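You operate a simulated robot arm through the tools that you are given. There is no shell and no other tool. Be economical: measure what you need, move in short steps, check, and stop when the job is done.

You run a simulated robot arm. Do the job below in one go: nothing can be reset, and whatever is moved stays where it is left.

JOB
Touch up the chip by the red tabbed sleeve in blue, let it dry, then slide the sleeve over it.
Fine: red brush from the white pot, dipped in the blue tin, then stood in the tall pot; the coat not smeared.

Only the result counts: the job must be done as asked and must still hold three seconds after the hand-in. Knocking over, shifting, dropping, spilling or breaking anything else fails it.

ROBOT AND FRAMES
A 7-joint arm with a two-finger parallel gripper, fixed in place. Base frame: the origin is at the foot of the arm, x ahead of it, y to its left, z up. Units: m, degrees, N and s.
With the tool pointing down near the work surface it reaches from about 0.48 to 0.92 m from the base axis. Its first joint turns from -115.0 to 115.0 degrees. Payload 3.91 kg.
The tool frame sits at the grasp point between the pads (the TCP): z along the fingers, y along the line on which they close. The tips reach 0.03 m beyond it. The gripper opens to 0.11 m. The fingers are 0.02 m wide and 0.01 m thick; the gripper's body (0.048 by 0.112 m) begins 0.055 m behind the TCP.
Orientation is told as [roll, pitch, yaw] about the base's x, y, z axes, in that order, counted from this pose: with the fingers straight down and closing along the base's y, the tool's x points along the base's -x, its y along +y and its z along -z.

CONTROLS
- The arm moves only by the tool step_arm. Its argument "motion" is a list of rows, each an object of numbers (a shift or turn left out is 0, a gripper value left out holds the last): "x", "y", "z": the shift along the tool's x, y, z in mm; "ax", "ay", "az": the turn, a rotation vector about the tool's x, y, z in degrees; "jaw": the gripper command, from -1 (fully open) to 1 (shut), values between in proportion. In form: [{"x": .., "y": .., "z": .., "ax": .., "ay": .., "az": .., "jaw": ..}, ...]. A call has 1 to 8 rows; each row is the pose to reach, as a shift and turn from the pose commanded when the call began, along the tool's axes at that moment. A row lasts 0.2 s, in which the tool goes at most 0.05 m and 8.6 degrees; a call with a longer step from one row to the next is refused whole, and so is a gripper value outside its range. A pose out of reach is approached as far as the arm can. The call stops where the force on the tool passes 40 N (or 10 N more than at its start, if that is more) or the arm is blocked; 0.2 s more then pass. Each finger travels about 0.153 m/s and halts on what it meets, pressing with about 30 N; the grip force reading is that of the motor and also rises with nothing between the fingers. The clock runs only during rows and for 0.2 s after the last one: add rows that repeat a pose to give the fingers time. The reply holds the time, the measured pose of the TCP, the force on the tool along the base axes, the opening and the grip force, in the units named above and with some noise.
- Cameras (640 x 400 px; columns grow to the right, rows downward): "scene" is fixed at [0.3993, -0.6497, 1.355]; the picture's right is [0.76, -0.65, 0.00], its down [-0.48, -0.56, -0.67] and it looks along [0.44, 0.51, -0.74] (base axes); focal length 330 px, centre (320, 200). "wrist" rides on the gripper at [0.072, 0.017, -0.103] in the tool frame; the picture's right is [-0.23, 0.97, 0.00], its down [-0.76, -0.18, -0.62] and it looks along [-0.61, -0.14, 0.78] (tool axes); focal length 222 px, centre (320, 200).
- get_image(camera): a new picture of that camera. No time passes.
- slide_trunk(by): slides the trunk up (or, below 0, down) by that many m; the arm rides with it, the base frame stays. It gives what a move gives, with no picture.
- measure_at(camera, pixels): for up to 12 pixels [column, row] of the newest picture of that camera ("zoom" is the newest enlarged one), the place [x, y, z] in the base frame of the surface seen there, good to about 0.002 m. No time passes.
- inspect(camera, box): a new picture of the part [left, top, right, bottom] of that camera's present view, enlarged. No time passes.
- hand_in(): hands the job in; it is judged then, once.

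Work in short steps. Measure before you move; look again where a grasp or a placing could have gone wrong, and mend it. You have 80 turns and 38 pictures in all, those below and enlarged ones among them. Open the gripper and draw the arm clear of the work before you hand the job in, unless the task says otherwise; then end with one line.

The tools are called after "Call:" by a JSON object that holds its "method" and its "body". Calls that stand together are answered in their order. step_arm: Moves the arm, as the interface text tells. Its arguments: {"type":"object","properties":{"motion":{"type":"array","items":{"type":"object","properties":{"x":{"type":"number"},"y":{"type":"number"},"z":{"type":"number"},"ax":{"type":"number"},"ay":{"type":"number"},"az":{"type":"number"},"jaw":{"type":"number"}}}}},"required":["motion"]} The other tools are called the same way: slide_trunk (by) slides the trunk up or down; get_image (camera) takes a picture; measure_at (camera, pixels) gives the place of the surface under pixels of a picture; inspect (camera, box) takes an enlarged picture of a part of a camera's view; hand_in () hands the job in.

At the start:

```text
time: 0.0
eef_pos: [0.6175, -0.2512, 0.9535]
ee_rot: [0.1, 0.0, 0.1]
force: [1.0, -0.3, 0.9]
gripper_width: 0.11
grip_force: 0.0
trunk travel left (down, up): [-0.4, 0.59]
```

scene: 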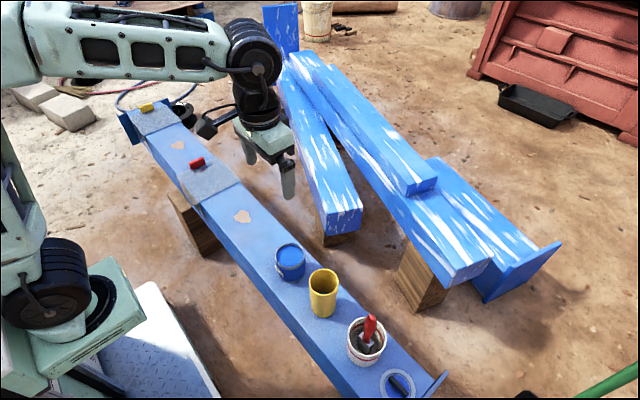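
wrist: 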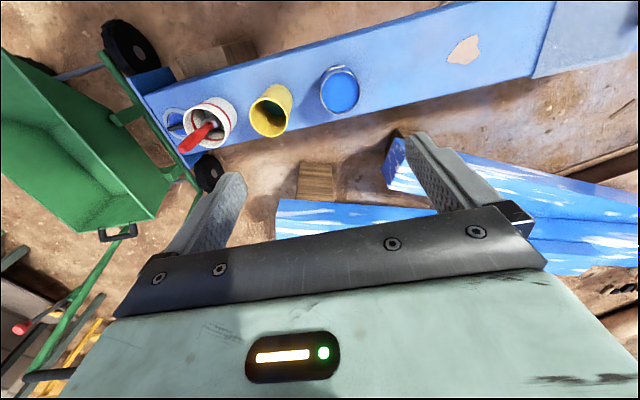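

I see the blue beam with two sleeves (red tab at ~(197,162), yellow at ~(147,107)), chips, tin, yellow tall pot and white pot with a red brush. I enlarge both areas.

Call:
{"method": "inspect", "body": {"camera": "scene", "box": [230, 220, 454, 398]}}

Call:
{"method": "inspect", "body": {"camera": "scene", "box": [110, 90, 290, 240]}}

```text
2.25 times, centred on (342, 309) of scene
```

zoom: 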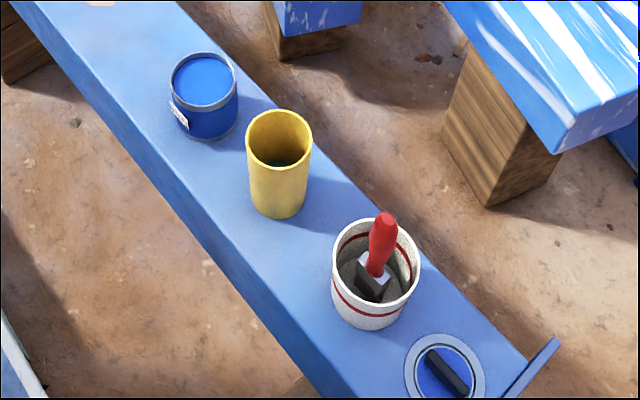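

```text
2.67 times, centred on (200, 165) of scene
```

zoom: 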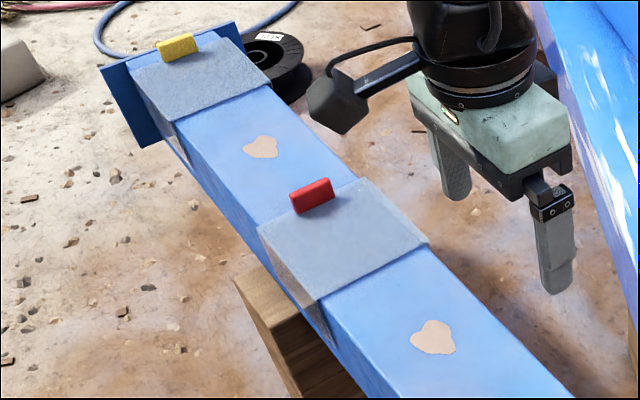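

Chips: one between the sleeves (near the yellow one) and one just on the near side of the red sleeve. I measure sleeves, chips, and containers.

Call:
{"method": "measure_at", "body": {"camera": "zoom", "pixels": [[432, 337], [260, 147], [312, 196], [315, 183], [262, 232], [330, 300], [426, 242], [352, 180], [340, 250], [222, 135], [270, 82], [292, 187]]}}

Call:
{"method": "get_image", "body": {"camera": "scene"}}

Call:
{"method": "measure_at", "body": {"camera": "scene", "pixels": [[291, 258], [290, 246], [276, 250], [303, 254], [322, 271], [311, 280], [337, 280], [323, 294], [370, 322], [368, 340], [348, 330], [384, 340]]}}

```text
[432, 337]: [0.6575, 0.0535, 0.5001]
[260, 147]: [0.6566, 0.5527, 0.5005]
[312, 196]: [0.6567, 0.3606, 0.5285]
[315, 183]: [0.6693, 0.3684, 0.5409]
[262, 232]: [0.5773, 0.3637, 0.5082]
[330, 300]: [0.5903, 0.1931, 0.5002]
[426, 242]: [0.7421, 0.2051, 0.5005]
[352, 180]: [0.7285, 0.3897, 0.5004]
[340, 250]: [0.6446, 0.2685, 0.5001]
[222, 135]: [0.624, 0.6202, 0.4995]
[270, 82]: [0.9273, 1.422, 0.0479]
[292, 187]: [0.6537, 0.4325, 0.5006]
```

```text
33 pictures are left
```

scene: 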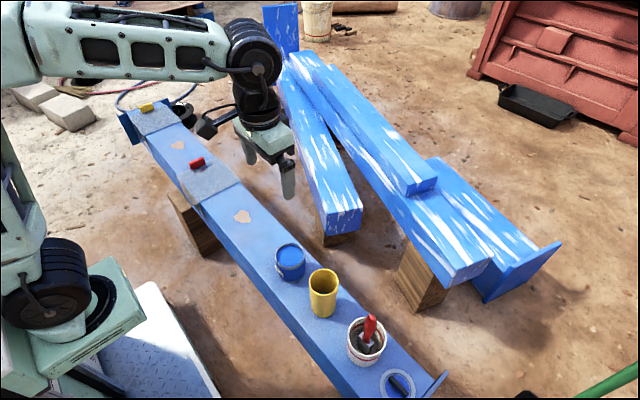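

```text
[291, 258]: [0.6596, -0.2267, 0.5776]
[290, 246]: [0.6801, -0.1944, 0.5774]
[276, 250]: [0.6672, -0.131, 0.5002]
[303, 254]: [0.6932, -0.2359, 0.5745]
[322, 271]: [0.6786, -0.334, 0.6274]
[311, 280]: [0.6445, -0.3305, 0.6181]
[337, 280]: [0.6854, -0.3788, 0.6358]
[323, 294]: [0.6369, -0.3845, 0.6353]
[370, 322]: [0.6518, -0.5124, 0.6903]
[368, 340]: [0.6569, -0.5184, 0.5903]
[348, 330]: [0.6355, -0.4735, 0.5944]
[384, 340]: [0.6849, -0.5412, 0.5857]
```

Chip B (0.6575, 0.0535) is the one by the red sleeve (y≈0.195–0.38, tab at y≈0.365). Now I move over the white pot to view the brush with the wrist camera.

Call:
{"method": "step_arm", "body": {"motion": [{"x": -6, "y": -45, "z": 15}, {"x": -12, "y": -90, "z": 30}, {"x": -18, "y": -135, "z": 45}, {"x": -24, "y": -180, "z": 60}, {"x": -30, "y": -225, "z": 80}, {"x": -35, "y": -265, "z": 100}, {"x": -35, "y": -265, "z": 100}]}}

Call:
{"method": "get_image", "body": {"camera": "wrist"}}

Call:
{"method": "inspect", "body": {"camera": "scene", "box": [330, 300, 430, 398]}}

```text
time: 1.6
eef_pos: [0.6515, -0.5177, 0.8522]
ee_rot: [0.1, 0.0, 0.0]
force: [0.2, 0.1, 0.9]
gripper_width: 0.11
grip_force: 0.1
trunk travel left (down, up): [-0.4, 0.59]
```

```text
32 pictures are left
```

wrist: 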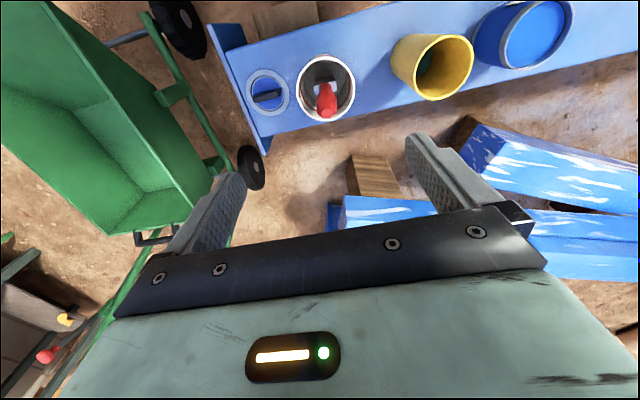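

```text
4.08 times, centred on (380, 349) of scene
```

zoom: 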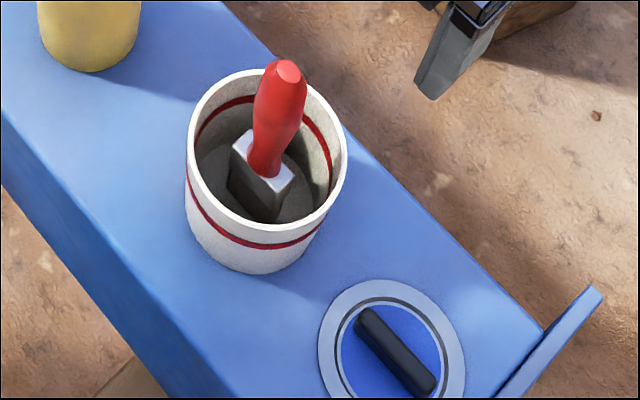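

The brush stands in the pot: red handle, metal ferrule. I measure its axis and the rim.

Call:
{"method": "measure_at", "body": {"camera": "zoom", "pixels": [[288, 70], [280, 100], [272, 130], [266, 165], [240, 142], [285, 180], [265, 175], [255, 195], [280, 212], [265, 240], [210, 90], [340, 195]]}}

Call:
{"method": "inspect", "body": {"camera": "wrist", "box": [280, 40, 376, 130]}}

Call:
{"method": "measure_at", "body": {"camera": "wrist", "pixels": [[327, 112], [327, 100], [326, 90], [320, 82], [336, 82], [298, 90], [352, 90], [325, 58], [325, 120], [432, 65], [525, 35], [427, 95]]}}

```text
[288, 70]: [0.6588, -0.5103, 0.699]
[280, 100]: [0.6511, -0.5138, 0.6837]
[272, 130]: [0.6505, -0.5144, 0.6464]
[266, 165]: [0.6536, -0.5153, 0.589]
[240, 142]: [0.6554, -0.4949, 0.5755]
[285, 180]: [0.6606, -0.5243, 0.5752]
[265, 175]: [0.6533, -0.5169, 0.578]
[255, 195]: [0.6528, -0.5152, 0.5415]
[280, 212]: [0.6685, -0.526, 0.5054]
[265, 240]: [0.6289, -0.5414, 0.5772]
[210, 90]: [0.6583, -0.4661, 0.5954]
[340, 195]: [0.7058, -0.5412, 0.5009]
```

```text
4.44 times, centred on (328, 85) of wrist
```

zoom: 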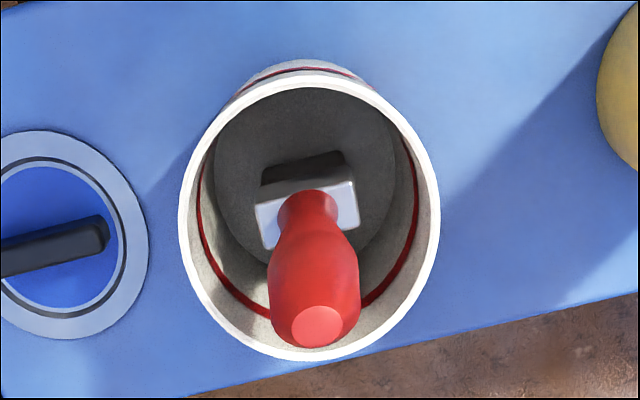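

```text
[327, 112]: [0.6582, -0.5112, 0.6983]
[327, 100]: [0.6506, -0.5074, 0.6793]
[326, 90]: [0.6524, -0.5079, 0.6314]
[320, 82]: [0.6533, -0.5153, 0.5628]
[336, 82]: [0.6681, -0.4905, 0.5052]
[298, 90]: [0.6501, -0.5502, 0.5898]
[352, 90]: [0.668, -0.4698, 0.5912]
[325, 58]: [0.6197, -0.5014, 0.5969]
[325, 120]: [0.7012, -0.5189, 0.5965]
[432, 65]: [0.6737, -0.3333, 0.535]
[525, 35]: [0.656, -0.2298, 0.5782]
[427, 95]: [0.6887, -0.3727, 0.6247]
```

The brush stands vertical at about (0.661, −0.511), top at z≈0.699, wide side along y, so the fingers closing along y fit. I descend to z≈0.675 and close.

Call:
{"method": "step_arm", "body": {"motion": [{"x": -9.5, "y": 6.7, "z": 40}, {"x": -9.5, "y": 6.7, "z": 80}, {"x": -9.5, "y": 6.7, "z": 115}, {"x": -9.5, "y": 6.7, "z": 145}, {"x": -9.5, "y": 6.7, "z": 165}, {"x": -9.5, "y": 6.7, "z": 177}, {"x": -9.5, "y": 6.7, "z": 177}]}}

Call:
{"method": "inspect", "body": {"camera": "scene", "box": [310, 250, 430, 370]}}

```text
time: 3.2
eef_pos: [0.6625, -0.5085, 0.6752]
ee_rot: [-0.1, 0.1, -0.1]
force: [0.8, 0.5, 0.3]
gripper_width: 0.1099
grip_force: 0.0
trunk travel left (down, up): [-0.4, 0.59]
```

```text
3.33 times, centred on (370, 310) of scene
```

zoom: 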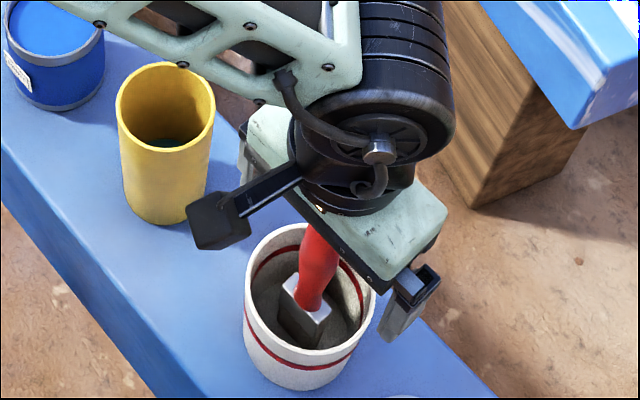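

The handle sits between the fingers. I close the gripper and wait.

Call:
{"method": "step_arm", "body": {"motion": [{"jaw": 0}, {"jaw": 0.5}, {"jaw": 1}, {"jaw": 1}, {"jaw": 1}]}}

```text
time: 4.4
eef_pos: [0.6615, -0.5083, 0.6744]
ee_rot: [0.0, -0.1, -0.1]
force: [0.3, -0.3, -0.1]
gripper_width: 0.0234
grip_force: 30.3
trunk travel left (down, up): [-0.4, 0.59]
```

Held (opening 23 mm). I lift straight up to z≈0.87 and check the brush.

Call:
{"method": "step_arm", "body": {"motion": [{"z": -20}, {"z": -50}, {"z": -85}, {"z": -120}, {"z": -160}, {"z": -195}, {"z": -195}]}}

Call:
{"method": "get_image", "body": {"camera": "wrist"}}

Call:
{"method": "inspect", "body": {"camera": "scene", "box": [230, 200, 440, 360]}}

```text
time: 6.0
eef_pos: [0.6613, -0.5104, 0.8707]
ee_rot: [-0.1, 0.0, -0.1]
force: [0.0, -0.7, -0.4]
gripper_width: 0.0234
grip_force: 30.6
trunk travel left (down, up): [-0.4, 0.59]
```

```text
28 pictures are left
```

wrist: 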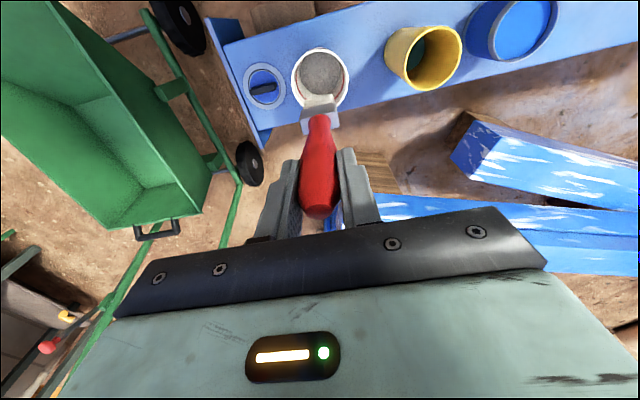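

```text
2.50 times, centred on (335, 280) of scene
```

zoom: 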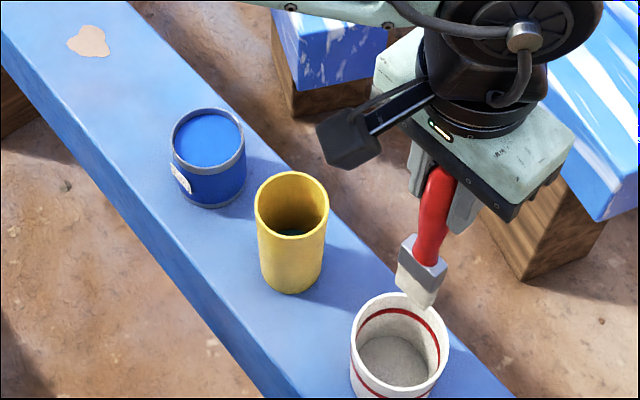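

Brush is held straight and the pot stayed put. I measure the bristle end and the tin/tall-pot geometry.

Call:
{"method": "measure_at", "body": {"camera": "zoom", "pixels": [[417, 305], [412, 285], [415, 265], [208, 140], [173, 145], [243, 145], [210, 170], [208, 109], [256, 205], [326, 200], [292, 174], [295, 231]]}}

Call:
{"method": "measure_at", "body": {"camera": "wrist", "pixels": [[512, 30], [521, 58], [475, 25], [553, 25], [390, 50], [458, 50], [423, 90], [425, 28], [418, 55], [304, 128], [334, 128], [318, 98]]}}

```text
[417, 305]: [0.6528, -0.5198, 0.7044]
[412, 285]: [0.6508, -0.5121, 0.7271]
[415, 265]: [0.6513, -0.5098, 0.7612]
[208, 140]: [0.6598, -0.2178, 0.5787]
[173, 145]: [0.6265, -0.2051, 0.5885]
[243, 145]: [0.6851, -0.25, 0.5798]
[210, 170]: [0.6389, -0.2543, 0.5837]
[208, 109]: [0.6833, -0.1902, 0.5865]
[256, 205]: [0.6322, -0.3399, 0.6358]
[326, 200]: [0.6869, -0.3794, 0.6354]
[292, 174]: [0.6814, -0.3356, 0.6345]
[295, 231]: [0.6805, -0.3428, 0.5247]
```

```text
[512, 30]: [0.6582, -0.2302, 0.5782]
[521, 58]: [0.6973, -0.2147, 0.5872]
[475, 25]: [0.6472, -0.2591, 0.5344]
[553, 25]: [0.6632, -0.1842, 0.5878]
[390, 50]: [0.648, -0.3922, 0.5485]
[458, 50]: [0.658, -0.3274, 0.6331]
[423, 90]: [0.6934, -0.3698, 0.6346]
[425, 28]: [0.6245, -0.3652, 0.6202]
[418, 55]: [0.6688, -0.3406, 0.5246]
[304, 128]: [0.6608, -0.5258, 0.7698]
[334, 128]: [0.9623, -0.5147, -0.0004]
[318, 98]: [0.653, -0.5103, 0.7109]
```

Bristle end is ≈0.169 m below the TCP. Tin centre ≈(0.660, −0.222), rim 0.587, paint 0.5785. I carry the brush over the tin.

Call:
{"method": "step_arm", "body": {"motion": [{"y": 45}, {"y": 90}, {"y": 135}, {"y": 180}, {"y": 225}, {"y": 265}, {"x": 1, "y": 288}, {"x": 1, "y": 288}]}}

Call:
{"method": "step_arm", "body": {"motion": [{"z": 40}, {"z": 75}, {"z": 105}, {"z": 125}, {"z": 125}]}}

Call:
{"method": "inspect", "body": {"camera": "scene", "box": [210, 160, 360, 320]}}

```text
time: 7.8
eef_pos: [0.6613, -0.221, 0.8699]
ee_rot: [0.0, 0.0, 0.0]
force: [-0.3, 0.8, -1.7]
gripper_width: 0.0234
grip_force: 30.3
trunk travel left (down, up): [-0.4, 0.59]
```

```text
time: 9.0
eef_pos: [0.6617, -0.2227, 0.7444]
ee_rot: [0.0, 0.1, 0.0]
force: [0.0, -0.2, -1.3]
gripper_width: 0.0234
grip_force: 30.0
trunk travel left (down, up): [-0.4, 0.59]
```

```text
2.50 times, centred on (285, 240) of scene
```

zoom: 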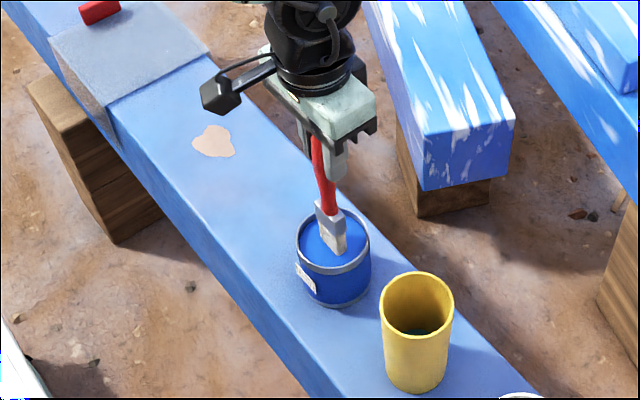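

The bristles just touch the paint, inside the rim. I dip 16 mm deeper, hold, and lift out slowly.

Call:
{"method": "step_arm", "body": {"motion": [{"z": 8}, {"z": 16}, {"z": 16}, {"z": 16}, {"z": 8}, {"z": 0}, {"z": -15}, {"z": -15}]}}

Call:
{"method": "step_arm", "body": {"motion": [{"z": -20}, {"z": -20}, {"z": -20}, {"z": -50}, {"z": -80}, {"z": -80}]}}

Call:
{"method": "inspect", "body": {"camera": "scene", "box": [210, 160, 360, 320]}}

```text
time: 10.8
eef_pos: [0.6618, -0.2224, 0.7607]
ee_rot: [0.0, 0.0, 0.0]
force: [0.3, -0.4, -0.6]
gripper_width: 0.0237
grip_force: 29.3
trunk travel left (down, up): [-0.4, 0.59]
```

```text
time: 12.2
eef_pos: [0.6628, -0.2225, 0.84]
ee_rot: [0.0, 0.0, 0.0]
force: [-0.1, 0.4, -0.7]
gripper_width: 0.0235
grip_force: 29.7
trunk travel left (down, up): [-0.4, 0.59]
```

```text
2.50 times, centred on (285, 240) of scene
```

zoom: 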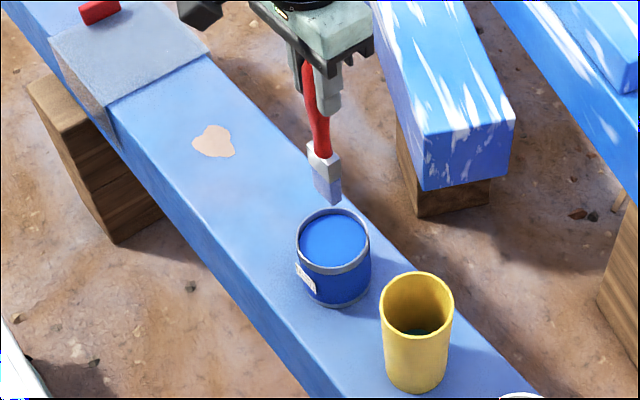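

The bristles look bluish now; I zoom to check and measure the chip outline.

Call:
{"method": "measure_at", "body": {"camera": "zoom", "pixels": [[193, 141], [235, 154], [212, 126], [219, 157], [230, 134], [203, 153], [214, 142], [332, 200], [320, 195], [338, 192]]}}

Call:
{"method": "inspect", "body": {"camera": "scene", "box": [270, 200, 320, 250]}}

```text
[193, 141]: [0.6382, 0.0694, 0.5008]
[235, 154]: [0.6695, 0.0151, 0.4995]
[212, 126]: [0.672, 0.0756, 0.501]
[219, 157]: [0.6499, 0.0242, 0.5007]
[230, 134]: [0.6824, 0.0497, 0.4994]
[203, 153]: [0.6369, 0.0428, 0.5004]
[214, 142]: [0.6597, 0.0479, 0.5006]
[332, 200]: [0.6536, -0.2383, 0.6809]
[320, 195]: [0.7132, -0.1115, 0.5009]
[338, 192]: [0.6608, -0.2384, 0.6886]
```

```text
8.00 times, centred on (295, 225) of scene
```

zoom: 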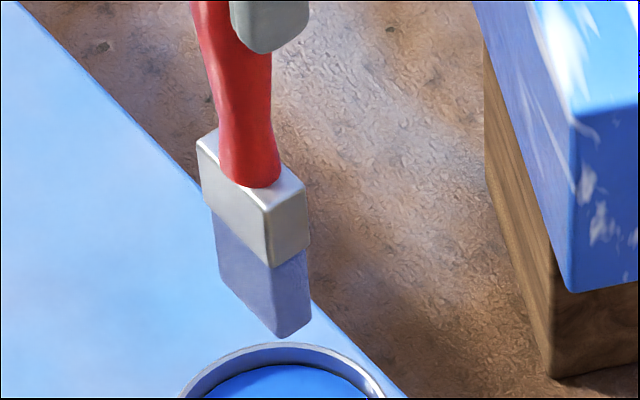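

The bristles show a faint blue tint; I dip again a little deeper and longer to be sure of a full load.

Call:
{"method": "step_arm", "body": {"motion": [{"x": 1.5, "z": 45}, {"x": 1.5, "z": 85}, {"x": 1.5, "z": 105}, {"x": 1.5, "z": 118}, {"x": 1.5, "z": 118}, {"x": 1.5, "z": 118}, {"x": 1.5, "z": 118}, {"x": 1.5, "z": 118}]}}

Call:
{"method": "step_arm", "body": {"motion": [{"z": -10}, {"z": -20}, {"z": -30}, {"z": -40}, {"z": -40}, {"z": -40}, {"z": -80}, {"z": -118}]}}

Call:
{"method": "inspect", "body": {"camera": "scene", "box": [270, 200, 320, 250]}}

```text
time: 14.0
eef_pos: [0.6613, -0.2214, 0.7208]
ee_rot: [0.1, 0.0, 0.0]
force: [0.1, -0.6, -0.5]
gripper_width: 0.0234
grip_force: 30.0
trunk travel left (down, up): [-0.4, 0.59]
```

```text
time: 15.8
eef_pos: [0.6597, -0.2216, 0.8393]
ee_rot: [0.0, 0.0, 0.0]
force: [-0.1, -0.6, -1.9]
gripper_width: 0.0237
grip_force: 29.9
trunk travel left (down, up): [-0.4, 0.59]
```

```text
8.00 times, centred on (295, 225) of scene
```

zoom: 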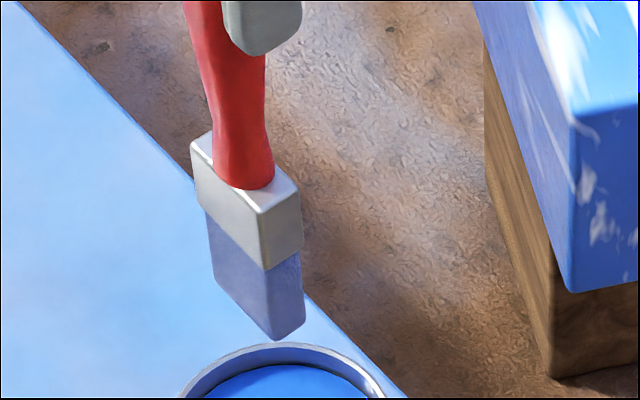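

Fully tinted as before. I measure the bristle end, then move over the chip.

Call:
{"method": "measure_at", "body": {"camera": "zoom", "pixels": [[270, 334], [300, 320], [225, 290], [262, 330], [215, 280], [285, 300], [260, 262], [250, 200]]}}

Call:
{"method": "step_arm", "body": {"motion": [{"y": 45}, {"y": 90}, {"y": 135}, {"y": 180}, {"y": 225}, {"x": 20, "y": 250}, {"x": 20, "y": 250, "z": 35}, {"x": 20, "y": 250, "z": 60}]}}

```text
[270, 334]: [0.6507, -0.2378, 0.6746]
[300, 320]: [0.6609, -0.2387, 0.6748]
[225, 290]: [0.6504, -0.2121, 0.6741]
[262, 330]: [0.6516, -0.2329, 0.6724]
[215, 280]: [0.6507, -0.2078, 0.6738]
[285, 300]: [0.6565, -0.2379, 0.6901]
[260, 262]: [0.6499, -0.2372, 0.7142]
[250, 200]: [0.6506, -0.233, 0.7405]
```

```text
time: 17.6
eef_pos: [0.6392, 0.0281, 0.7801]
ee_rot: [0.0, 0.0, -0.1]
force: [0.7, 0.6, 0.5]
gripper_width: 0.0236
grip_force: 29.7
trunk travel left (down, up): [-0.4, 0.59]
```

Bristle end ≈0.167 m below the TCP, so contact is at TCP z≈0.667. I descend to 0.672 and look.

Call:
{"method": "step_arm", "body": {"motion": [{"y": 1, "z": 40}, {"y": 1, "z": 75}, {"y": 1, "z": 95}, {"y": 1, "z": 108}, {"y": 1, "z": 108}]}}

Call:
{"method": "inspect", "body": {"camera": "scene", "box": [210, 180, 290, 240]}}

```text
time: 18.8
eef_pos: [0.6392, 0.0297, 0.6708]
ee_rot: [0.1, -0.1, 0.1]
force: [0.4, 0.9, -0.7]
gripper_width: 0.0235
grip_force: 30.3
trunk travel left (down, up): [-0.4, 0.59]
```

```text
6.67 times, centred on (250, 210) of scene
```

zoom: 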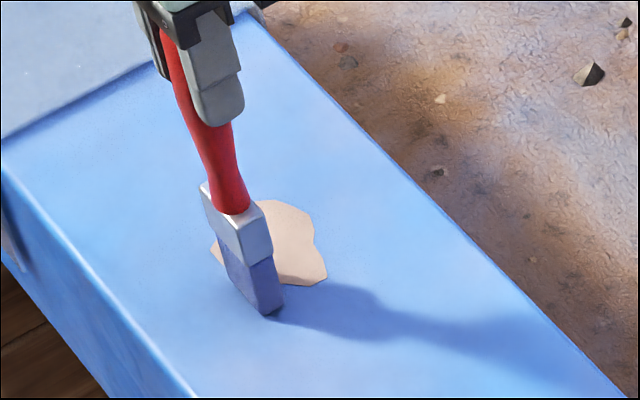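

Just above the surface. I lower 5 mm to lightly press and stroke along +x.

Call:
{"method": "step_arm", "body": {"motion": [{"z": 3}, {"z": 5}, {"x": -10, "z": 5}, {"x": -20, "z": 5}, {"x": -30, "z": 5}, {"x": -40, "z": 5}, {"x": -44, "z": 5}]}}

Call:
{"method": "inspect", "body": {"camera": "scene", "box": [210, 180, 290, 240]}}

```text
time: 20.4
eef_pos: [0.6845, 0.029, 0.667]
ee_rot: [0.0, 0.1, -0.1]
force: [-1.1, 0.4, 2.7]
gripper_width: 0.0236
grip_force: 29.9
trunk travel left (down, up): [-0.4, 0.59]
```

```text
6.67 times, centred on (250, 210) of scene
```

zoom: 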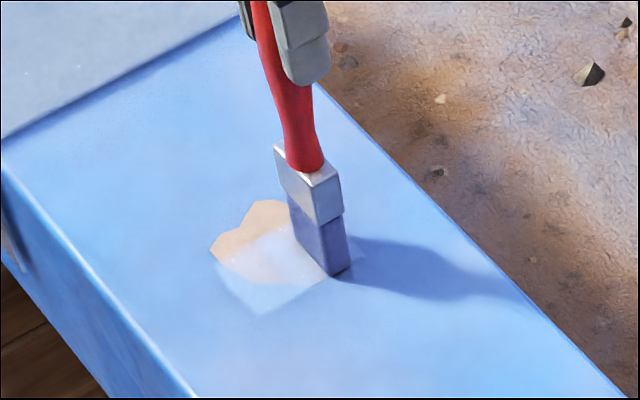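

A thin coat is laid with ~3 N. I work back and forth over both halves of the chip.

Call:
{"method": "step_arm", "body": {"motion": [{"x": 11}, {"x": 22}, {"x": 33}, {"x": 46}, {"x": 46, "y": 10}, {"x": 46, "y": 18}, {"x": 35, "y": 18}, {"x": 24, "y": 18}]}}

Call:
{"method": "step_arm", "body": {"motion": [{"x": -11}, {"x": -24}, {"x": -24, "y": 8}, {"x": -24, "y": 15}, {"x": -12, "y": 15}, {"x": 0, "y": 15}, {"x": 12, "y": 15}, {"x": 24, "y": 15}]}}

Call:
{"method": "inspect", "body": {"camera": "scene", "box": [210, 180, 290, 240]}}

```text
time: 22.2
eef_pos: [0.6597, 0.0472, 0.6671]
ee_rot: [0.1, 0.0, 0.1]
force: [-0.4, -0.6, 1.4]
gripper_width: 0.0233
grip_force: 29.7
trunk travel left (down, up): [-0.4, 0.59]
```

```text
time: 24.0
eef_pos: [0.6361, 0.0626, 0.6678]
ee_rot: [0.0, 0.0, 0.0]
force: [0.0, 0.4, -0.4]
gripper_width: 0.0236
grip_force: 30.3
trunk travel left (down, up): [-0.4, 0.59]
```

```text
6.67 times, centred on (250, 210) of scene
```

zoom: 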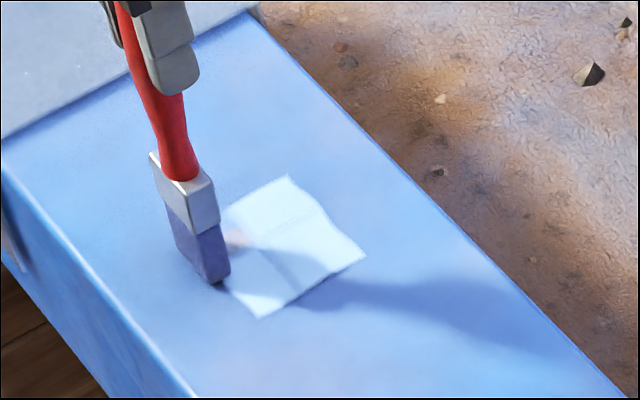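

Nearly covered; a small bare patch remains at zoom (238,237). I press 1.5 mm more and make another pass across.

Call:
{"method": "step_arm", "body": {"motion": [{"y": 0, "z": 1.5}, {"x": -12, "z": 1.5}, {"x": -24, "z": 1.5}, {"x": -36, "z": 1.5}, {"x": -46, "z": 1.5}, {"x": -46, "y": -8, "z": 1.5}, {"x": -46, "y": -15, "z": 1.5}, {"x": -34, "y": -15, "z": 1.5}]}}

Call:
{"method": "step_arm", "body": {"motion": [{"x": 12}, {"x": 24}, {"x": 36}, {"x": 36, "y": -8}, {"x": 36, "y": -17}, {"x": 24, "y": -17}, {"x": 12, "y": -17}, {"x": 0, "y": -17}]}}

Call:
{"method": "step_arm", "body": {"motion": [{"x": -10}, {"x": -12, "z": -10}, {"x": -12, "z": -35}, {"x": -12, "z": -75}, {"x": -12, "z": -115}, {"x": -12, "z": -155}, {"x": -12, "z": -175}, {"x": -12, "z": -175}]}}

Call:
{"method": "inspect", "body": {"camera": "scene", "box": [210, 180, 290, 240]}}

```text
time: 25.8
eef_pos: [0.6699, 0.0475, 0.6667]
ee_rot: [0.1, -0.1, -0.1]
force: [4.4, -0.2, 9.2]
gripper_width: 0.0235
grip_force: 30.1
trunk travel left (down, up): [-0.4, 0.59]
```

```text
time: 27.6
eef_pos: [0.6712, 0.0307, 0.6662]
ee_rot: [0.1, -0.1, 0.0]
force: [0.2, -0.8, -1.5]
gripper_width: 0.0236
grip_force: 30.1
trunk travel left (down, up): [-0.4, 0.59]
```

```text
time: 29.4
eef_pos: [0.6823, 0.0299, 0.841]
ee_rot: [0.0, 0.0, -0.1]
force: [-0.2, -0.5, -0.7]
gripper_width: 0.0232
grip_force: 30.1
trunk travel left (down, up): [-0.4, 0.59]
```

```text
6.67 times, centred on (250, 210) of scene
```

zoom: 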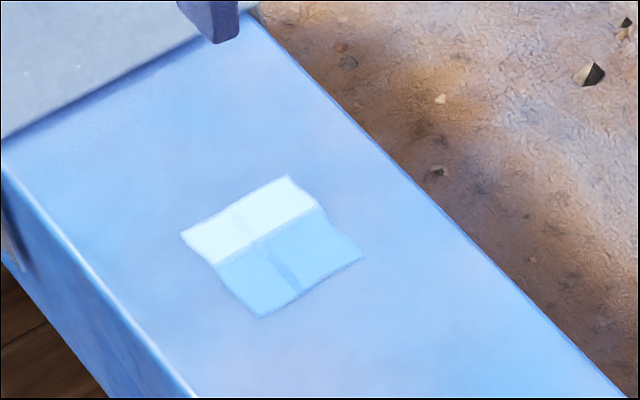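

The chip is fully covered with a wet coat. While it dries I carry the brush over to the tall yellow pot at (0.660, −0.360).

Call:
{"method": "step_arm", "body": {"motion": [{"x": 5, "y": -45, "z": -20}, {"x": 11, "y": -95, "z": -20}, {"x": 22, "y": -144, "z": -20}, {"x": 22, "y": -193, "z": -20}, {"x": 22, "y": -242, "z": -20}, {"x": 22, "y": -291, "z": -20}, {"x": 22, "y": -340, "z": -20}, {"x": 22, "y": -389, "z": -20}]}}

Call:
{"method": "step_arm", "body": {"motion": [{"z": 20}, {"z": 45}, {"z": 55}, {"z": 55}]}}

Call:
{"method": "inspect", "body": {"camera": "scene", "box": [270, 220, 390, 330]}}

Call:
{"method": "measure_at", "body": {"camera": "zoom", "pixels": [[276, 285], [250, 270], [280, 240]]}}

```text
refused: row 2 steps farther than a row can; nothing moved
```

```text
time: 30.4
eef_pos: [0.6834, 0.0315, 0.7858]
ee_rot: [0.0, 0.0, 0.0]
force: [0.2, 0.0, -1.0]
gripper_width: 0.0233
grip_force: 29.8
trunk travel left (down, up): [-0.4, 0.59]
```

```text
3.64 times, centred on (330, 275) of scene
```

zoom: 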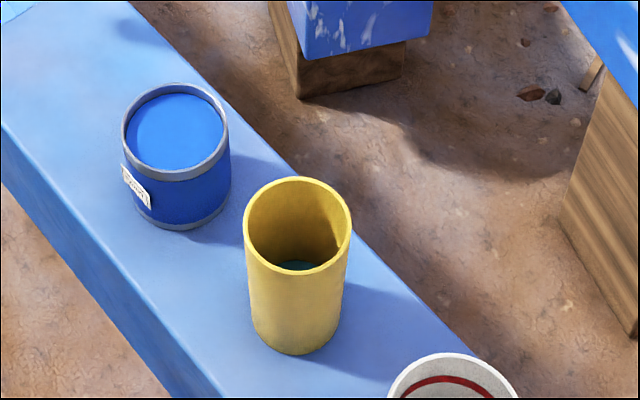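

```text
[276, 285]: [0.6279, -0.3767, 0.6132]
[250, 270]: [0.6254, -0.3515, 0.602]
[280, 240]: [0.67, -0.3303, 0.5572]
```

The traverse was refused (step too long) and only the descent ran; the bristles are still 0.12 m above the coat. I raise again and traverse with shorter steps.

Call:
{"method": "step_arm", "body": {"motion": [{"z": -40}, {"z": -75}, {"y": -45, "z": -75}, {"x": 10, "y": -90, "z": -75}, {"x": 22, "y": -135, "z": -75}, {"x": 22, "y": -180, "z": -75}, {"x": 22, "y": -225, "z": -75}]}}

```text
time: 32.0
eef_pos: [0.6598, -0.1949, 0.8599]
ee_rot: [0.0, 0.1, 0.0]
force: [0.4, 0.7, -0.3]
gripper_width: 0.0234
grip_force: 30.1
trunk travel left (down, up): [-0.4, 0.59]
```

At y≈−0.195, z 0.86. I go on to y=−0.360 and lower the bristle end to just above the rim.

Call:
{"method": "step_arm", "body": {"motion": [{"y": -45}, {"y": -90}, {"y": -135}, {"y": -165}, {"y": -165}, {"y": -165, "z": 30}, {"y": -165, "z": 45}, {"y": -165, "z": 45}]}}

Call:
{"method": "inspect", "body": {"camera": "scene", "box": [270, 220, 390, 330]}}

```text
time: 33.8
eef_pos: [0.6594, -0.3604, 0.8157]
ee_rot: [0.1, 0.1, 0.1]
force: [0.2, -0.3, -0.8]
gripper_width: 0.0235
grip_force: 30.0
trunk travel left (down, up): [-0.4, 0.59]
```

```text
3.64 times, centred on (330, 275) of scene
```

zoom: 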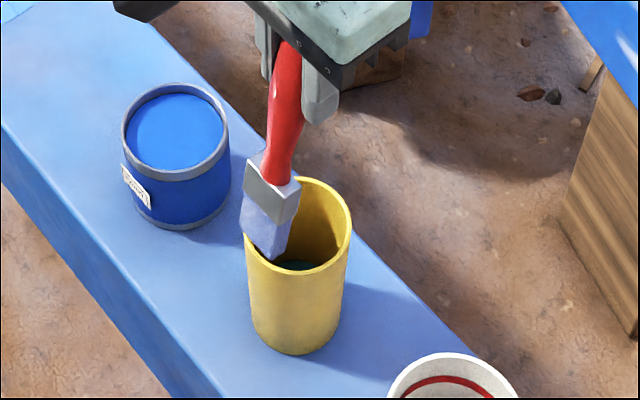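

The bristles appear left of the pot's centre; I measure their position before lowering.

Call:
{"method": "measure_at", "body": {"camera": "zoom", "pixels": [[268, 255], [245, 232], [284, 240], [272, 215], [296, 190], [248, 165], [297, 180], [297, 271], [246, 222], [350, 225], [330, 190], [280, 60]]}}

Call:
{"method": "get_image", "body": {"camera": "wrist"}}

```text
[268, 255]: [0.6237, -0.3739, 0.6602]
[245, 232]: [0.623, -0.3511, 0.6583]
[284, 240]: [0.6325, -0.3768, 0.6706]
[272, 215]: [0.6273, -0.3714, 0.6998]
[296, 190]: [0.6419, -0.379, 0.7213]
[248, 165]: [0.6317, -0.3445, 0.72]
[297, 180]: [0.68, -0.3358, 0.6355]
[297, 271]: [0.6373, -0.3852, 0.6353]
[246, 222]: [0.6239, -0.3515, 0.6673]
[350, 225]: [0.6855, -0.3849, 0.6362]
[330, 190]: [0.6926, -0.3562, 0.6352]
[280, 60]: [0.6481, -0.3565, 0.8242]
```

```text
16 pictures are left
```

wrist: 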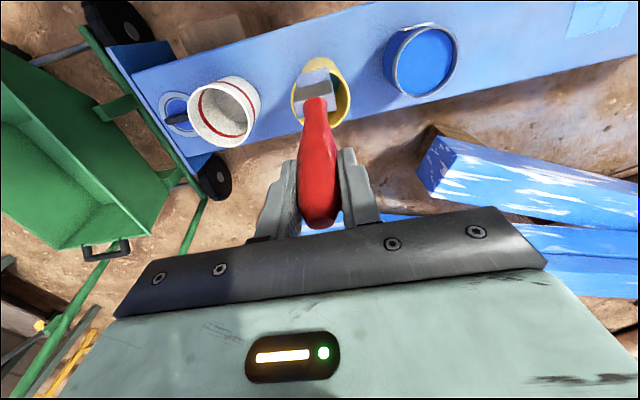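

The brush has tilted ~8.4° in the grip (bristle end toward −x by ~25 mm). I raise slightly and turn the tool −8.4° about y to make the brush upright.

Call:
{"method": "step_arm", "body": {"motion": [{"z": -8}, {"z": -8, "ay": -4.2}, {"z": -8, "ay": -8.4}, {"z": -8, "ay": -8.4}]}}

Call:
{"method": "inspect", "body": {"camera": "scene", "box": [270, 200, 390, 310]}}

```text
time: 34.8
eef_pos: [0.6601, -0.3601, 0.824]
ee_rot: [0.0, -8.4, -0.1]
force: [-1.0, -0.9, -1.9]
gripper_width: 0.0235
grip_force: 30.0
trunk travel left (down, up): [-0.4, 0.59]
```

```text
3.64 times, centred on (330, 255) of scene
```

zoom: 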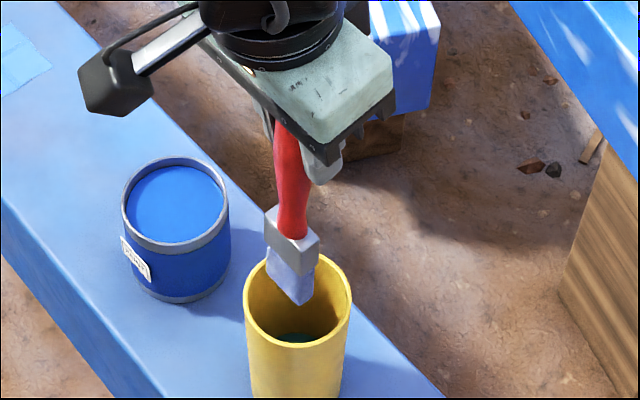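

Call:
{"method": "measure_at", "body": {"camera": "zoom", "pixels": [[298, 302], [270, 275], [312, 285], [290, 260], [268, 220], [300, 250], [290, 200]]}}

```text
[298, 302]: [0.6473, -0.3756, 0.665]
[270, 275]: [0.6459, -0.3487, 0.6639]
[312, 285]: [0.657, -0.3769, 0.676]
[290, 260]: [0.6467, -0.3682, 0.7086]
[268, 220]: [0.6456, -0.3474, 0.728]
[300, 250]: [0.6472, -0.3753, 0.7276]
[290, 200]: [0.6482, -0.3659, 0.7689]
```

The brush is upright now: centre ≈(0.655, −0.361), end z≈0.662. I shift +5 mm in x and lower 100 mm vertically (tool tilted 8.4°, so x+0.146·D, z+0.989·D).

Call:
{"method": "step_arm", "body": {"motion": [{"x": -4.9, "z": 0.7}, {"x": -2, "z": 20.5}, {"x": 1, "z": 40.3}, {"x": 3.9, "z": 60}, {"x": 6.8, "z": 79.8}, {"x": 9.7, "z": 99.6}, {"x": 9.7, "z": 99.6}]}}

Call:
{"method": "inspect", "body": {"camera": "scene", "box": [270, 220, 390, 330]}}

```text
time: 36.4
eef_pos: [0.6641, -0.3596, 0.7224]
ee_rot: [0.1, -8.5, 0.0]
force: [-0.1, 0.5, 0.7]
gripper_width: 0.0234
grip_force: 29.6
trunk travel left (down, up): [-0.4, 0.59]
```

```text
3.64 times, centred on (330, 275) of scene
```

zoom: 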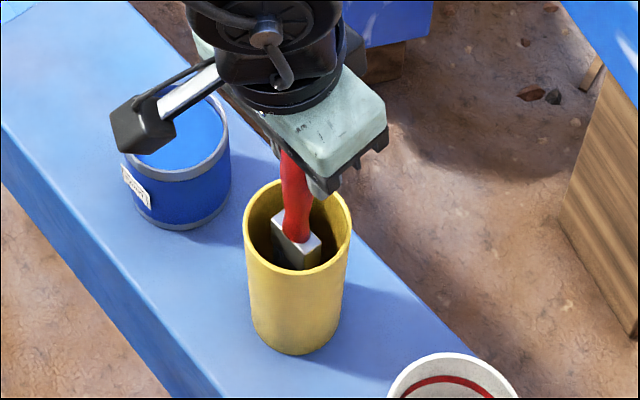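

The brush is well inside the pot. I lower another 36 mm, then by small steps feeling for the floor.

Call:
{"method": "step_arm", "body": {"motion": [{"x": 1.8, "z": 11.9}, {"x": 3.5, "z": 23.7}, {"x": 4.7, "z": 31.6}, {"x": 5.3, "z": 35.6}, {"x": 5.3, "z": 35.6}]}}

Call:
{"method": "step_arm", "body": {"motion": [{"x": 0.6, "z": 4}, {"x": 1.2, "z": 8}, {"x": 1.2, "z": 8}]}}

```text
time: 37.6
eef_pos: [0.6644, -0.3588, 0.687]
ee_rot: [0.0, -8.4, 0.0]
force: [-0.2, 0.7, -0.2]
gripper_width: 0.0235
grip_force: 29.8
trunk travel left (down, up): [-0.4, 0.59]
```

```text
time: 38.4
eef_pos: [0.6652, -0.3597, 0.68]
ee_rot: [-0.1, -8.4, 0.0]
force: [-0.4, -0.3, -0.2]
gripper_width: 0.0236
grip_force: 30.1
trunk travel left (down, up): [-0.4, 0.59]
```

No contact yet at 0.680. I go down in 2–3 mm steps.

Call:
{"method": "step_arm", "body": {"motion": [{"x": 0.4, "z": 3}, {"x": 0.9, "z": 6}, {"x": 0.9, "z": 6}]}}

Call:
{"method": "inspect", "body": {"camera": "scene", "box": [280, 230, 370, 310]}}

```text
time: 39.2
eef_pos: [0.6649, -0.3598, 0.6735]
ee_rot: [-0.1, -8.4, 0.0]
force: [-0.9, -0.5, -0.9]
gripper_width: 0.0236
grip_force: 29.9
trunk travel left (down, up): [-0.4, 0.59]
```

```text
5.00 times, centred on (325, 270) of scene
```

zoom: 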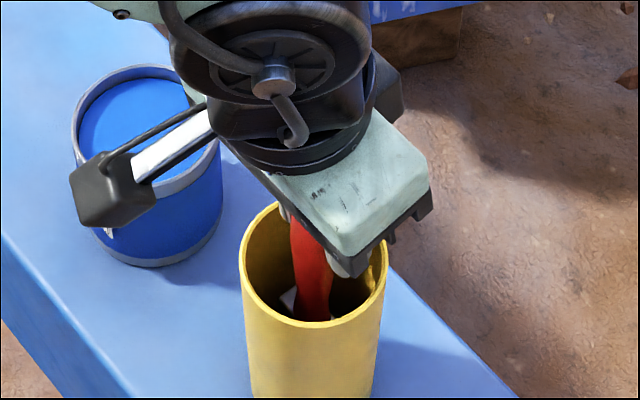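

Fingertips are ~6 mm above the rim, brush end a few mm above the floor. I lower 2.5 mm, open partly, and let it settle.

Call:
{"method": "step_arm", "body": {"motion": [{"x": 0.4, "z": 2.5}, {"x": 0.4, "z": 2.5}, {"x": 0.4, "z": 2.5, "jaw": 0.45}, {"x": 0.4, "z": 2.5, "jaw": 0.2}, {"x": 0.4, "z": 2.5, "jaw": 0.1}, {"x": 0.4, "z": 2.5, "jaw": 0.1}, {"x": 0.4, "z": 2.5, "jaw": 0.1}]}}

Call:
{"method": "inspect", "body": {"camera": "scene", "box": [280, 230, 370, 310]}}

```text
time: 40.8
eef_pos: [0.664, -0.3597, 0.6721]
ee_rot: [0.1, -8.4, 0.0]
force: [-0.1, -0.4, 0.2]
gripper_width: 0.0495
grip_force: 0.0
trunk travel left (down, up): [-0.4, 0.59]
```

```text
5.00 times, centred on (325, 270) of scene
```

zoom: 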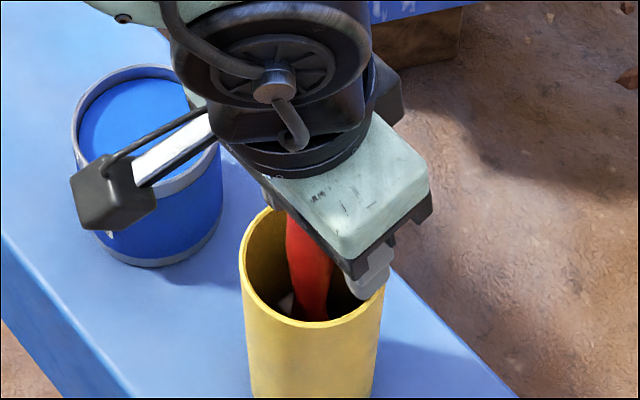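

Released; the brush stands in the pot. I retract along the tool axis, then level the tool.

Call:
{"method": "step_arm", "body": {"motion": [{"z": -20}, {"z": -45}, {"z": -75}, {"z": -110}, {"z": -150}, {"z": -150, "ay": 4.2}, {"z": -150, "ay": 8.4}, {"z": -150, "ay": 8.4}]}}

Call:
{"method": "get_image", "body": {"camera": "scene"}}

```text
time: 42.6
eef_pos: [0.6426, -0.3609, 0.8197]
ee_rot: [0.0, 0.1, -0.1]
force: [-0.1, 0.3, 0.5]
gripper_width: 0.0496
grip_force: 0.0
trunk travel left (down, up): [-0.4, 0.59]
```

```text
11 pictures are left
```

scene: 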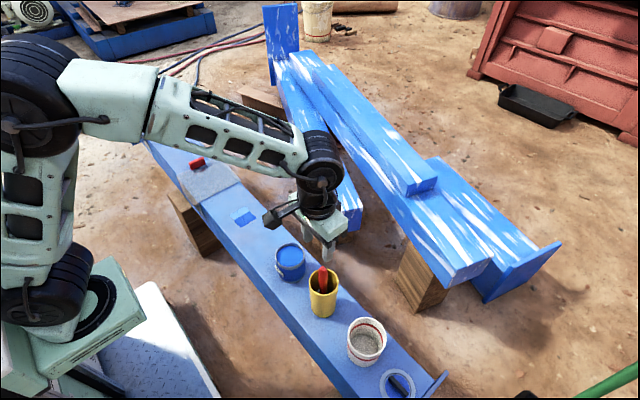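

Brush stands in the tall pot, nothing shifted. The coat is now a matte-blue; I travel toward the tab while it continues drying.

Call:
{"method": "step_arm", "body": {"motion": [{"y": 45}, {"y": 92}, {"y": 139}, {"y": 186}, {"y": 233}, {"y": 280}, {"y": 327}, {"y": 374}]}}

Call:
{"method": "step_arm", "body": {"motion": [{"y": 45}, {"y": 92}, {"y": 139}, {"x": -8, "y": 186}, {"x": -15, "y": 233}, {"x": -15, "y": 280}, {"x": -15, "y": 310}, {"x": -15, "y": 310}]}}

Call:
{"method": "get_image", "body": {"camera": "wrist"}}

```text
time: 44.4
eef_pos: [0.6442, 0.0149, 0.8209]
ee_rot: [0.0, 0.1, -0.2]
force: [-0.2, 1.0, 0.0]
gripper_width: 0.0497
grip_force: 0.0
trunk travel left (down, up): [-0.4, 0.59]
```

```text
time: 46.2
eef_pos: [0.6585, 0.3244, 0.8181]
ee_rot: [0.0, -0.1, 0.0]
force: [-0.2, -0.5, 0.1]
gripper_width: 0.0496
grip_force: 0.0
trunk travel left (down, up): [-0.4, 0.59]
```

```text
10 pictures are left
```

wrist: 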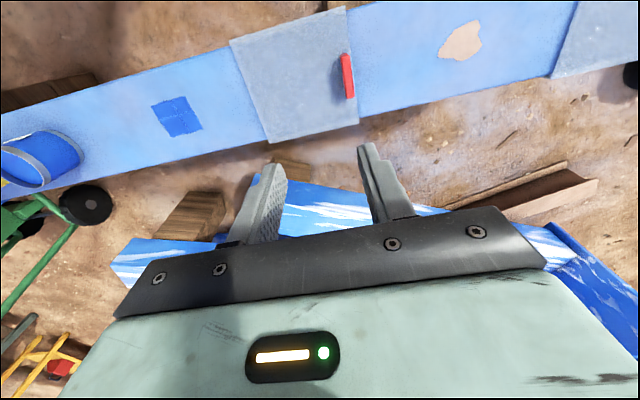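

The tab is thin along y and wide along x, good for this orientation. I measure tab, sleeve edges and coat.

Call:
{"method": "measure_at", "body": {"camera": "wrist", "pixels": [[343, 58], [349, 92], [347, 75], [352, 75], [340, 85], [235, 45], [268, 138], [252, 92], [347, 20], [357, 118], [177, 117], [298, 80]]}}

Call:
{"method": "inspect", "body": {"camera": "wrist", "box": [130, 0, 390, 160]}}

```text
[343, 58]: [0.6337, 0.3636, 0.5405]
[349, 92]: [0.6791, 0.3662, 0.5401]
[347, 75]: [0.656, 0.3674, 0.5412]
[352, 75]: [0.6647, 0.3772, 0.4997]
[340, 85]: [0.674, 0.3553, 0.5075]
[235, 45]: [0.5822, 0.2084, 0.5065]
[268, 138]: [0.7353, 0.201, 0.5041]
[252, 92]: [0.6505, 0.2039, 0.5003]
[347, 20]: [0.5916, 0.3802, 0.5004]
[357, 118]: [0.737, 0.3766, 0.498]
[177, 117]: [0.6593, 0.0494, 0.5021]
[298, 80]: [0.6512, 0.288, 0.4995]
```

```text
2.46 times, centred on (260, 80) of wrist
```

zoom: 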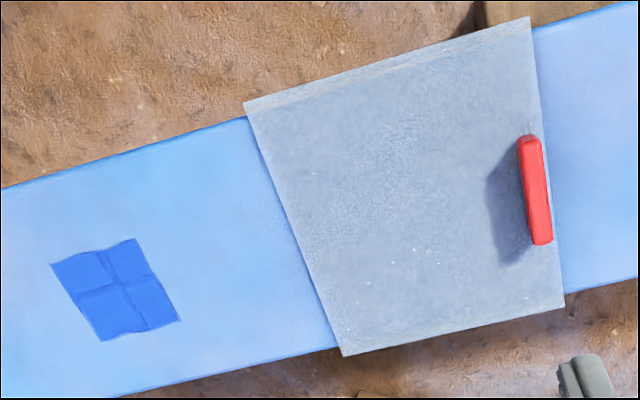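

The sleeve spans y≈0.203–0.378 and the tab is at (0.656, 0.366), z 0.507–0.541. The coat looks even; it's been ~19 s. I descend slowly around the tab without gripping.

Call:
{"method": "step_arm", "body": {"motion": [{"x": 2, "y": 41.5, "z": 30}, {"x": 2, "y": 41.5, "z": 75}, {"x": 2, "y": 41.5, "z": 120}, {"x": 2, "y": 41.5, "z": 165}, {"x": 2, "y": 41.5, "z": 210}, {"x": 2, "y": 41.5, "z": 245}, {"x": 2, "y": 41.5, "z": 265}, {"x": 2, "y": 41.5, "z": 275}]}}

Call:
{"method": "inspect", "body": {"camera": "scene", "box": [150, 120, 290, 240]}}

```text
refused: row 1 steps farther than a row can; nothing moved
```

```text
3.33 times, centred on (220, 180) of scene
```

zoom: 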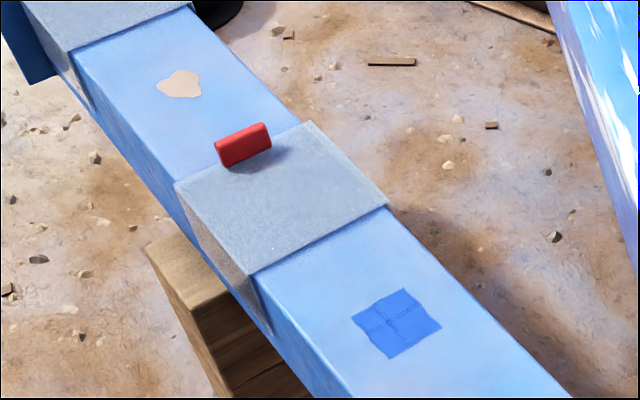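

Refused by a hair; the coat now looks matte with only faint light speckles. I repeat the descent with shorter first steps.

Call:
{"method": "step_arm", "body": {"motion": [{"x": 2, "y": 41.5, "z": 10}, {"x": 2, "y": 41.5, "z": 58}, {"x": 2, "y": 41.5, "z": 106}, {"x": 2, "y": 41.5, "z": 152}, {"x": 2, "y": 41.5, "z": 195}, {"x": 2, "y": 41.5, "z": 235}, {"x": 2, "y": 41.5, "z": 262}, {"x": 2, "y": 41.5, "z": 275}]}}

Call:
{"method": "inspect", "body": {"camera": "scene", "box": [150, 120, 290, 240]}}

```text
time: 48.0
eef_pos: [0.6562, 0.3661, 0.5419]
ee_rot: [0.1, 0.0, 0.1]
force: [-0.1, -0.3, 0.4]
gripper_width: 0.0497
grip_force: 0.0
trunk travel left (down, up): [-0.4, 0.59]
```

```text
3.33 times, centred on (220, 180) of scene
```

zoom: 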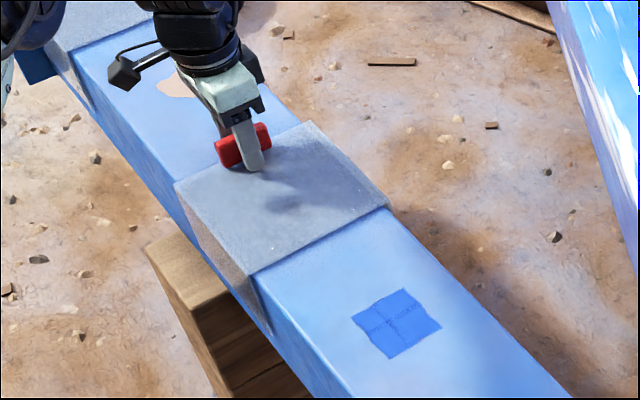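

The fingers straddle the tab; the coat looks unchanged since the last picture. I wait some more time in place to be sure it has dried, closing on the tab last.

Call:
{"method": "step_arm", "body": {"motion": [{"z": 0}, {"z": 0}, {"z": 0}, {"z": 0}, {"z": 0}, {"z": 0}, {"z": 0}, {"z": 0}]}}

Call:
{"method": "step_arm", "body": {"motion": [{"z": 0}, {"z": 0}, {"z": 0}, {"z": 0}, {"z": 0}, {"z": 0}, {"z": 0}, {"z": 0}]}}

Call:
{"method": "step_arm", "body": {"motion": [{"z": 0}, {"z": 0}, {"z": 0}, {"z": 0}, {"z": 0}, {"z": 0}, {"z": 0}, {"z": 0}]}}

Call:
{"method": "step_arm", "body": {"motion": [{"z": 0}, {"z": 0}, {"z": 0}, {"z": 0}, {"z": 0}, {"z": 0}, {"z": 0}, {"z": 0}]}}

Call:
{"method": "step_arm", "body": {"motion": [{"z": 0}, {"z": 0}, {"z": 0}, {"z": 0}, {"z": 0}, {"z": 0}, {"z": 0}, {"z": 0}]}}

Call:
{"method": "step_arm", "body": {"motion": [{"z": 0}, {"z": 0}, {"z": 0}, {"z": 0}, {"z": 0}, {"z": 0}, {"z": 0}, {"z": 0}]}}

Call:
{"method": "step_arm", "body": {"motion": [{"z": 0}, {"z": 0}, {"z": 0}, {"z": 0}, {"z": 0}, {"z": 0}, {"z": 0}, {"z": 0}]}}

Call:
{"method": "step_arm", "body": {"motion": [{"z": 0}, {"z": 0}, {"z": 0}, {"z": 0}, {"z": 0}, {"z": 0}, {"z": 0}, {"z": 0}]}}

Call:
{"method": "inspect", "body": {"camera": "scene", "box": [150, 120, 290, 240]}}

```text
time: 49.8
eef_pos: [0.6557, 0.3676, 0.5437]
ee_rot: [0.0, 0.0, 0.2]
force: [0.0, 0.4, -0.2]
gripper_width: 0.0497
grip_force: 0.2
trunk travel left (down, up): [-0.4, 0.59]
```

```text
time: 51.6
eef_pos: [0.6568, 0.3663, 0.5433]
ee_rot: [0.0, 0.0, 0.0]
force: [0.3, -0.6, -0.1]
gripper_width: 0.0495
grip_force: 0.1
trunk travel left (down, up): [-0.4, 0.59]
```

```text
time: 53.4
eef_pos: [0.6559, 0.3661, 0.5437]
ee_rot: [0.0, 0.0, 0.0]
force: [0.1, -0.3, -0.8]
gripper_width: 0.0496
grip_force: 0.0
trunk travel left (down, up): [-0.4, 0.59]
```

```text
time: 55.2
eef_pos: [0.6558, 0.3666, 0.5433]
ee_rot: [0.0, 0.0, 0.0]
force: [0.8, 0.8, 0.1]
gripper_width: 0.0494
grip_force: 0.1
trunk travel left (down, up): [-0.4, 0.59]
```

```text
time: 57.0
eef_pos: [0.6567, 0.3662, 0.5432]
ee_rot: [-0.1, -0.1, 0.0]
force: [0.8, -0.5, -0.4]
gripper_width: 0.0496
grip_force: 0.0
trunk travel left (down, up): [-0.4, 0.59]
```

```text
time: 58.8
eef_pos: [0.6553, 0.3668, 0.5436]
ee_rot: [0.0, 0.0, 0.0]
force: [-0.7, -0.4, -0.5]
gripper_width: 0.0494
grip_force: 0.1
trunk travel left (down, up): [-0.4, 0.59]
```

```text
time: 60.6
eef_pos: [0.6564, 0.3659, 0.5429]
ee_rot: [0.0, 0.0, 0.0]
force: [1.2, -0.4, -0.1]
gripper_width: 0.0495
grip_force: 0.1
trunk travel left (down, up): [-0.4, 0.59]
```

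```text
time: 62.4
eef_pos: [0.6569, 0.3657, 0.543]
ee_rot: [0.0, 0.1, 0.1]
force: [0.3, 0.3, 0.3]
gripper_width: 0.0497
grip_force: 0.0
trunk travel left (down, up): [-0.4, 0.59]
```

```text
3.33 times, centred on (220, 180) of scene
```

zoom: 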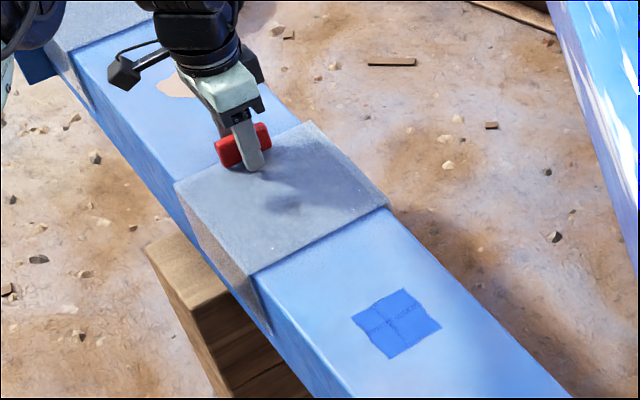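

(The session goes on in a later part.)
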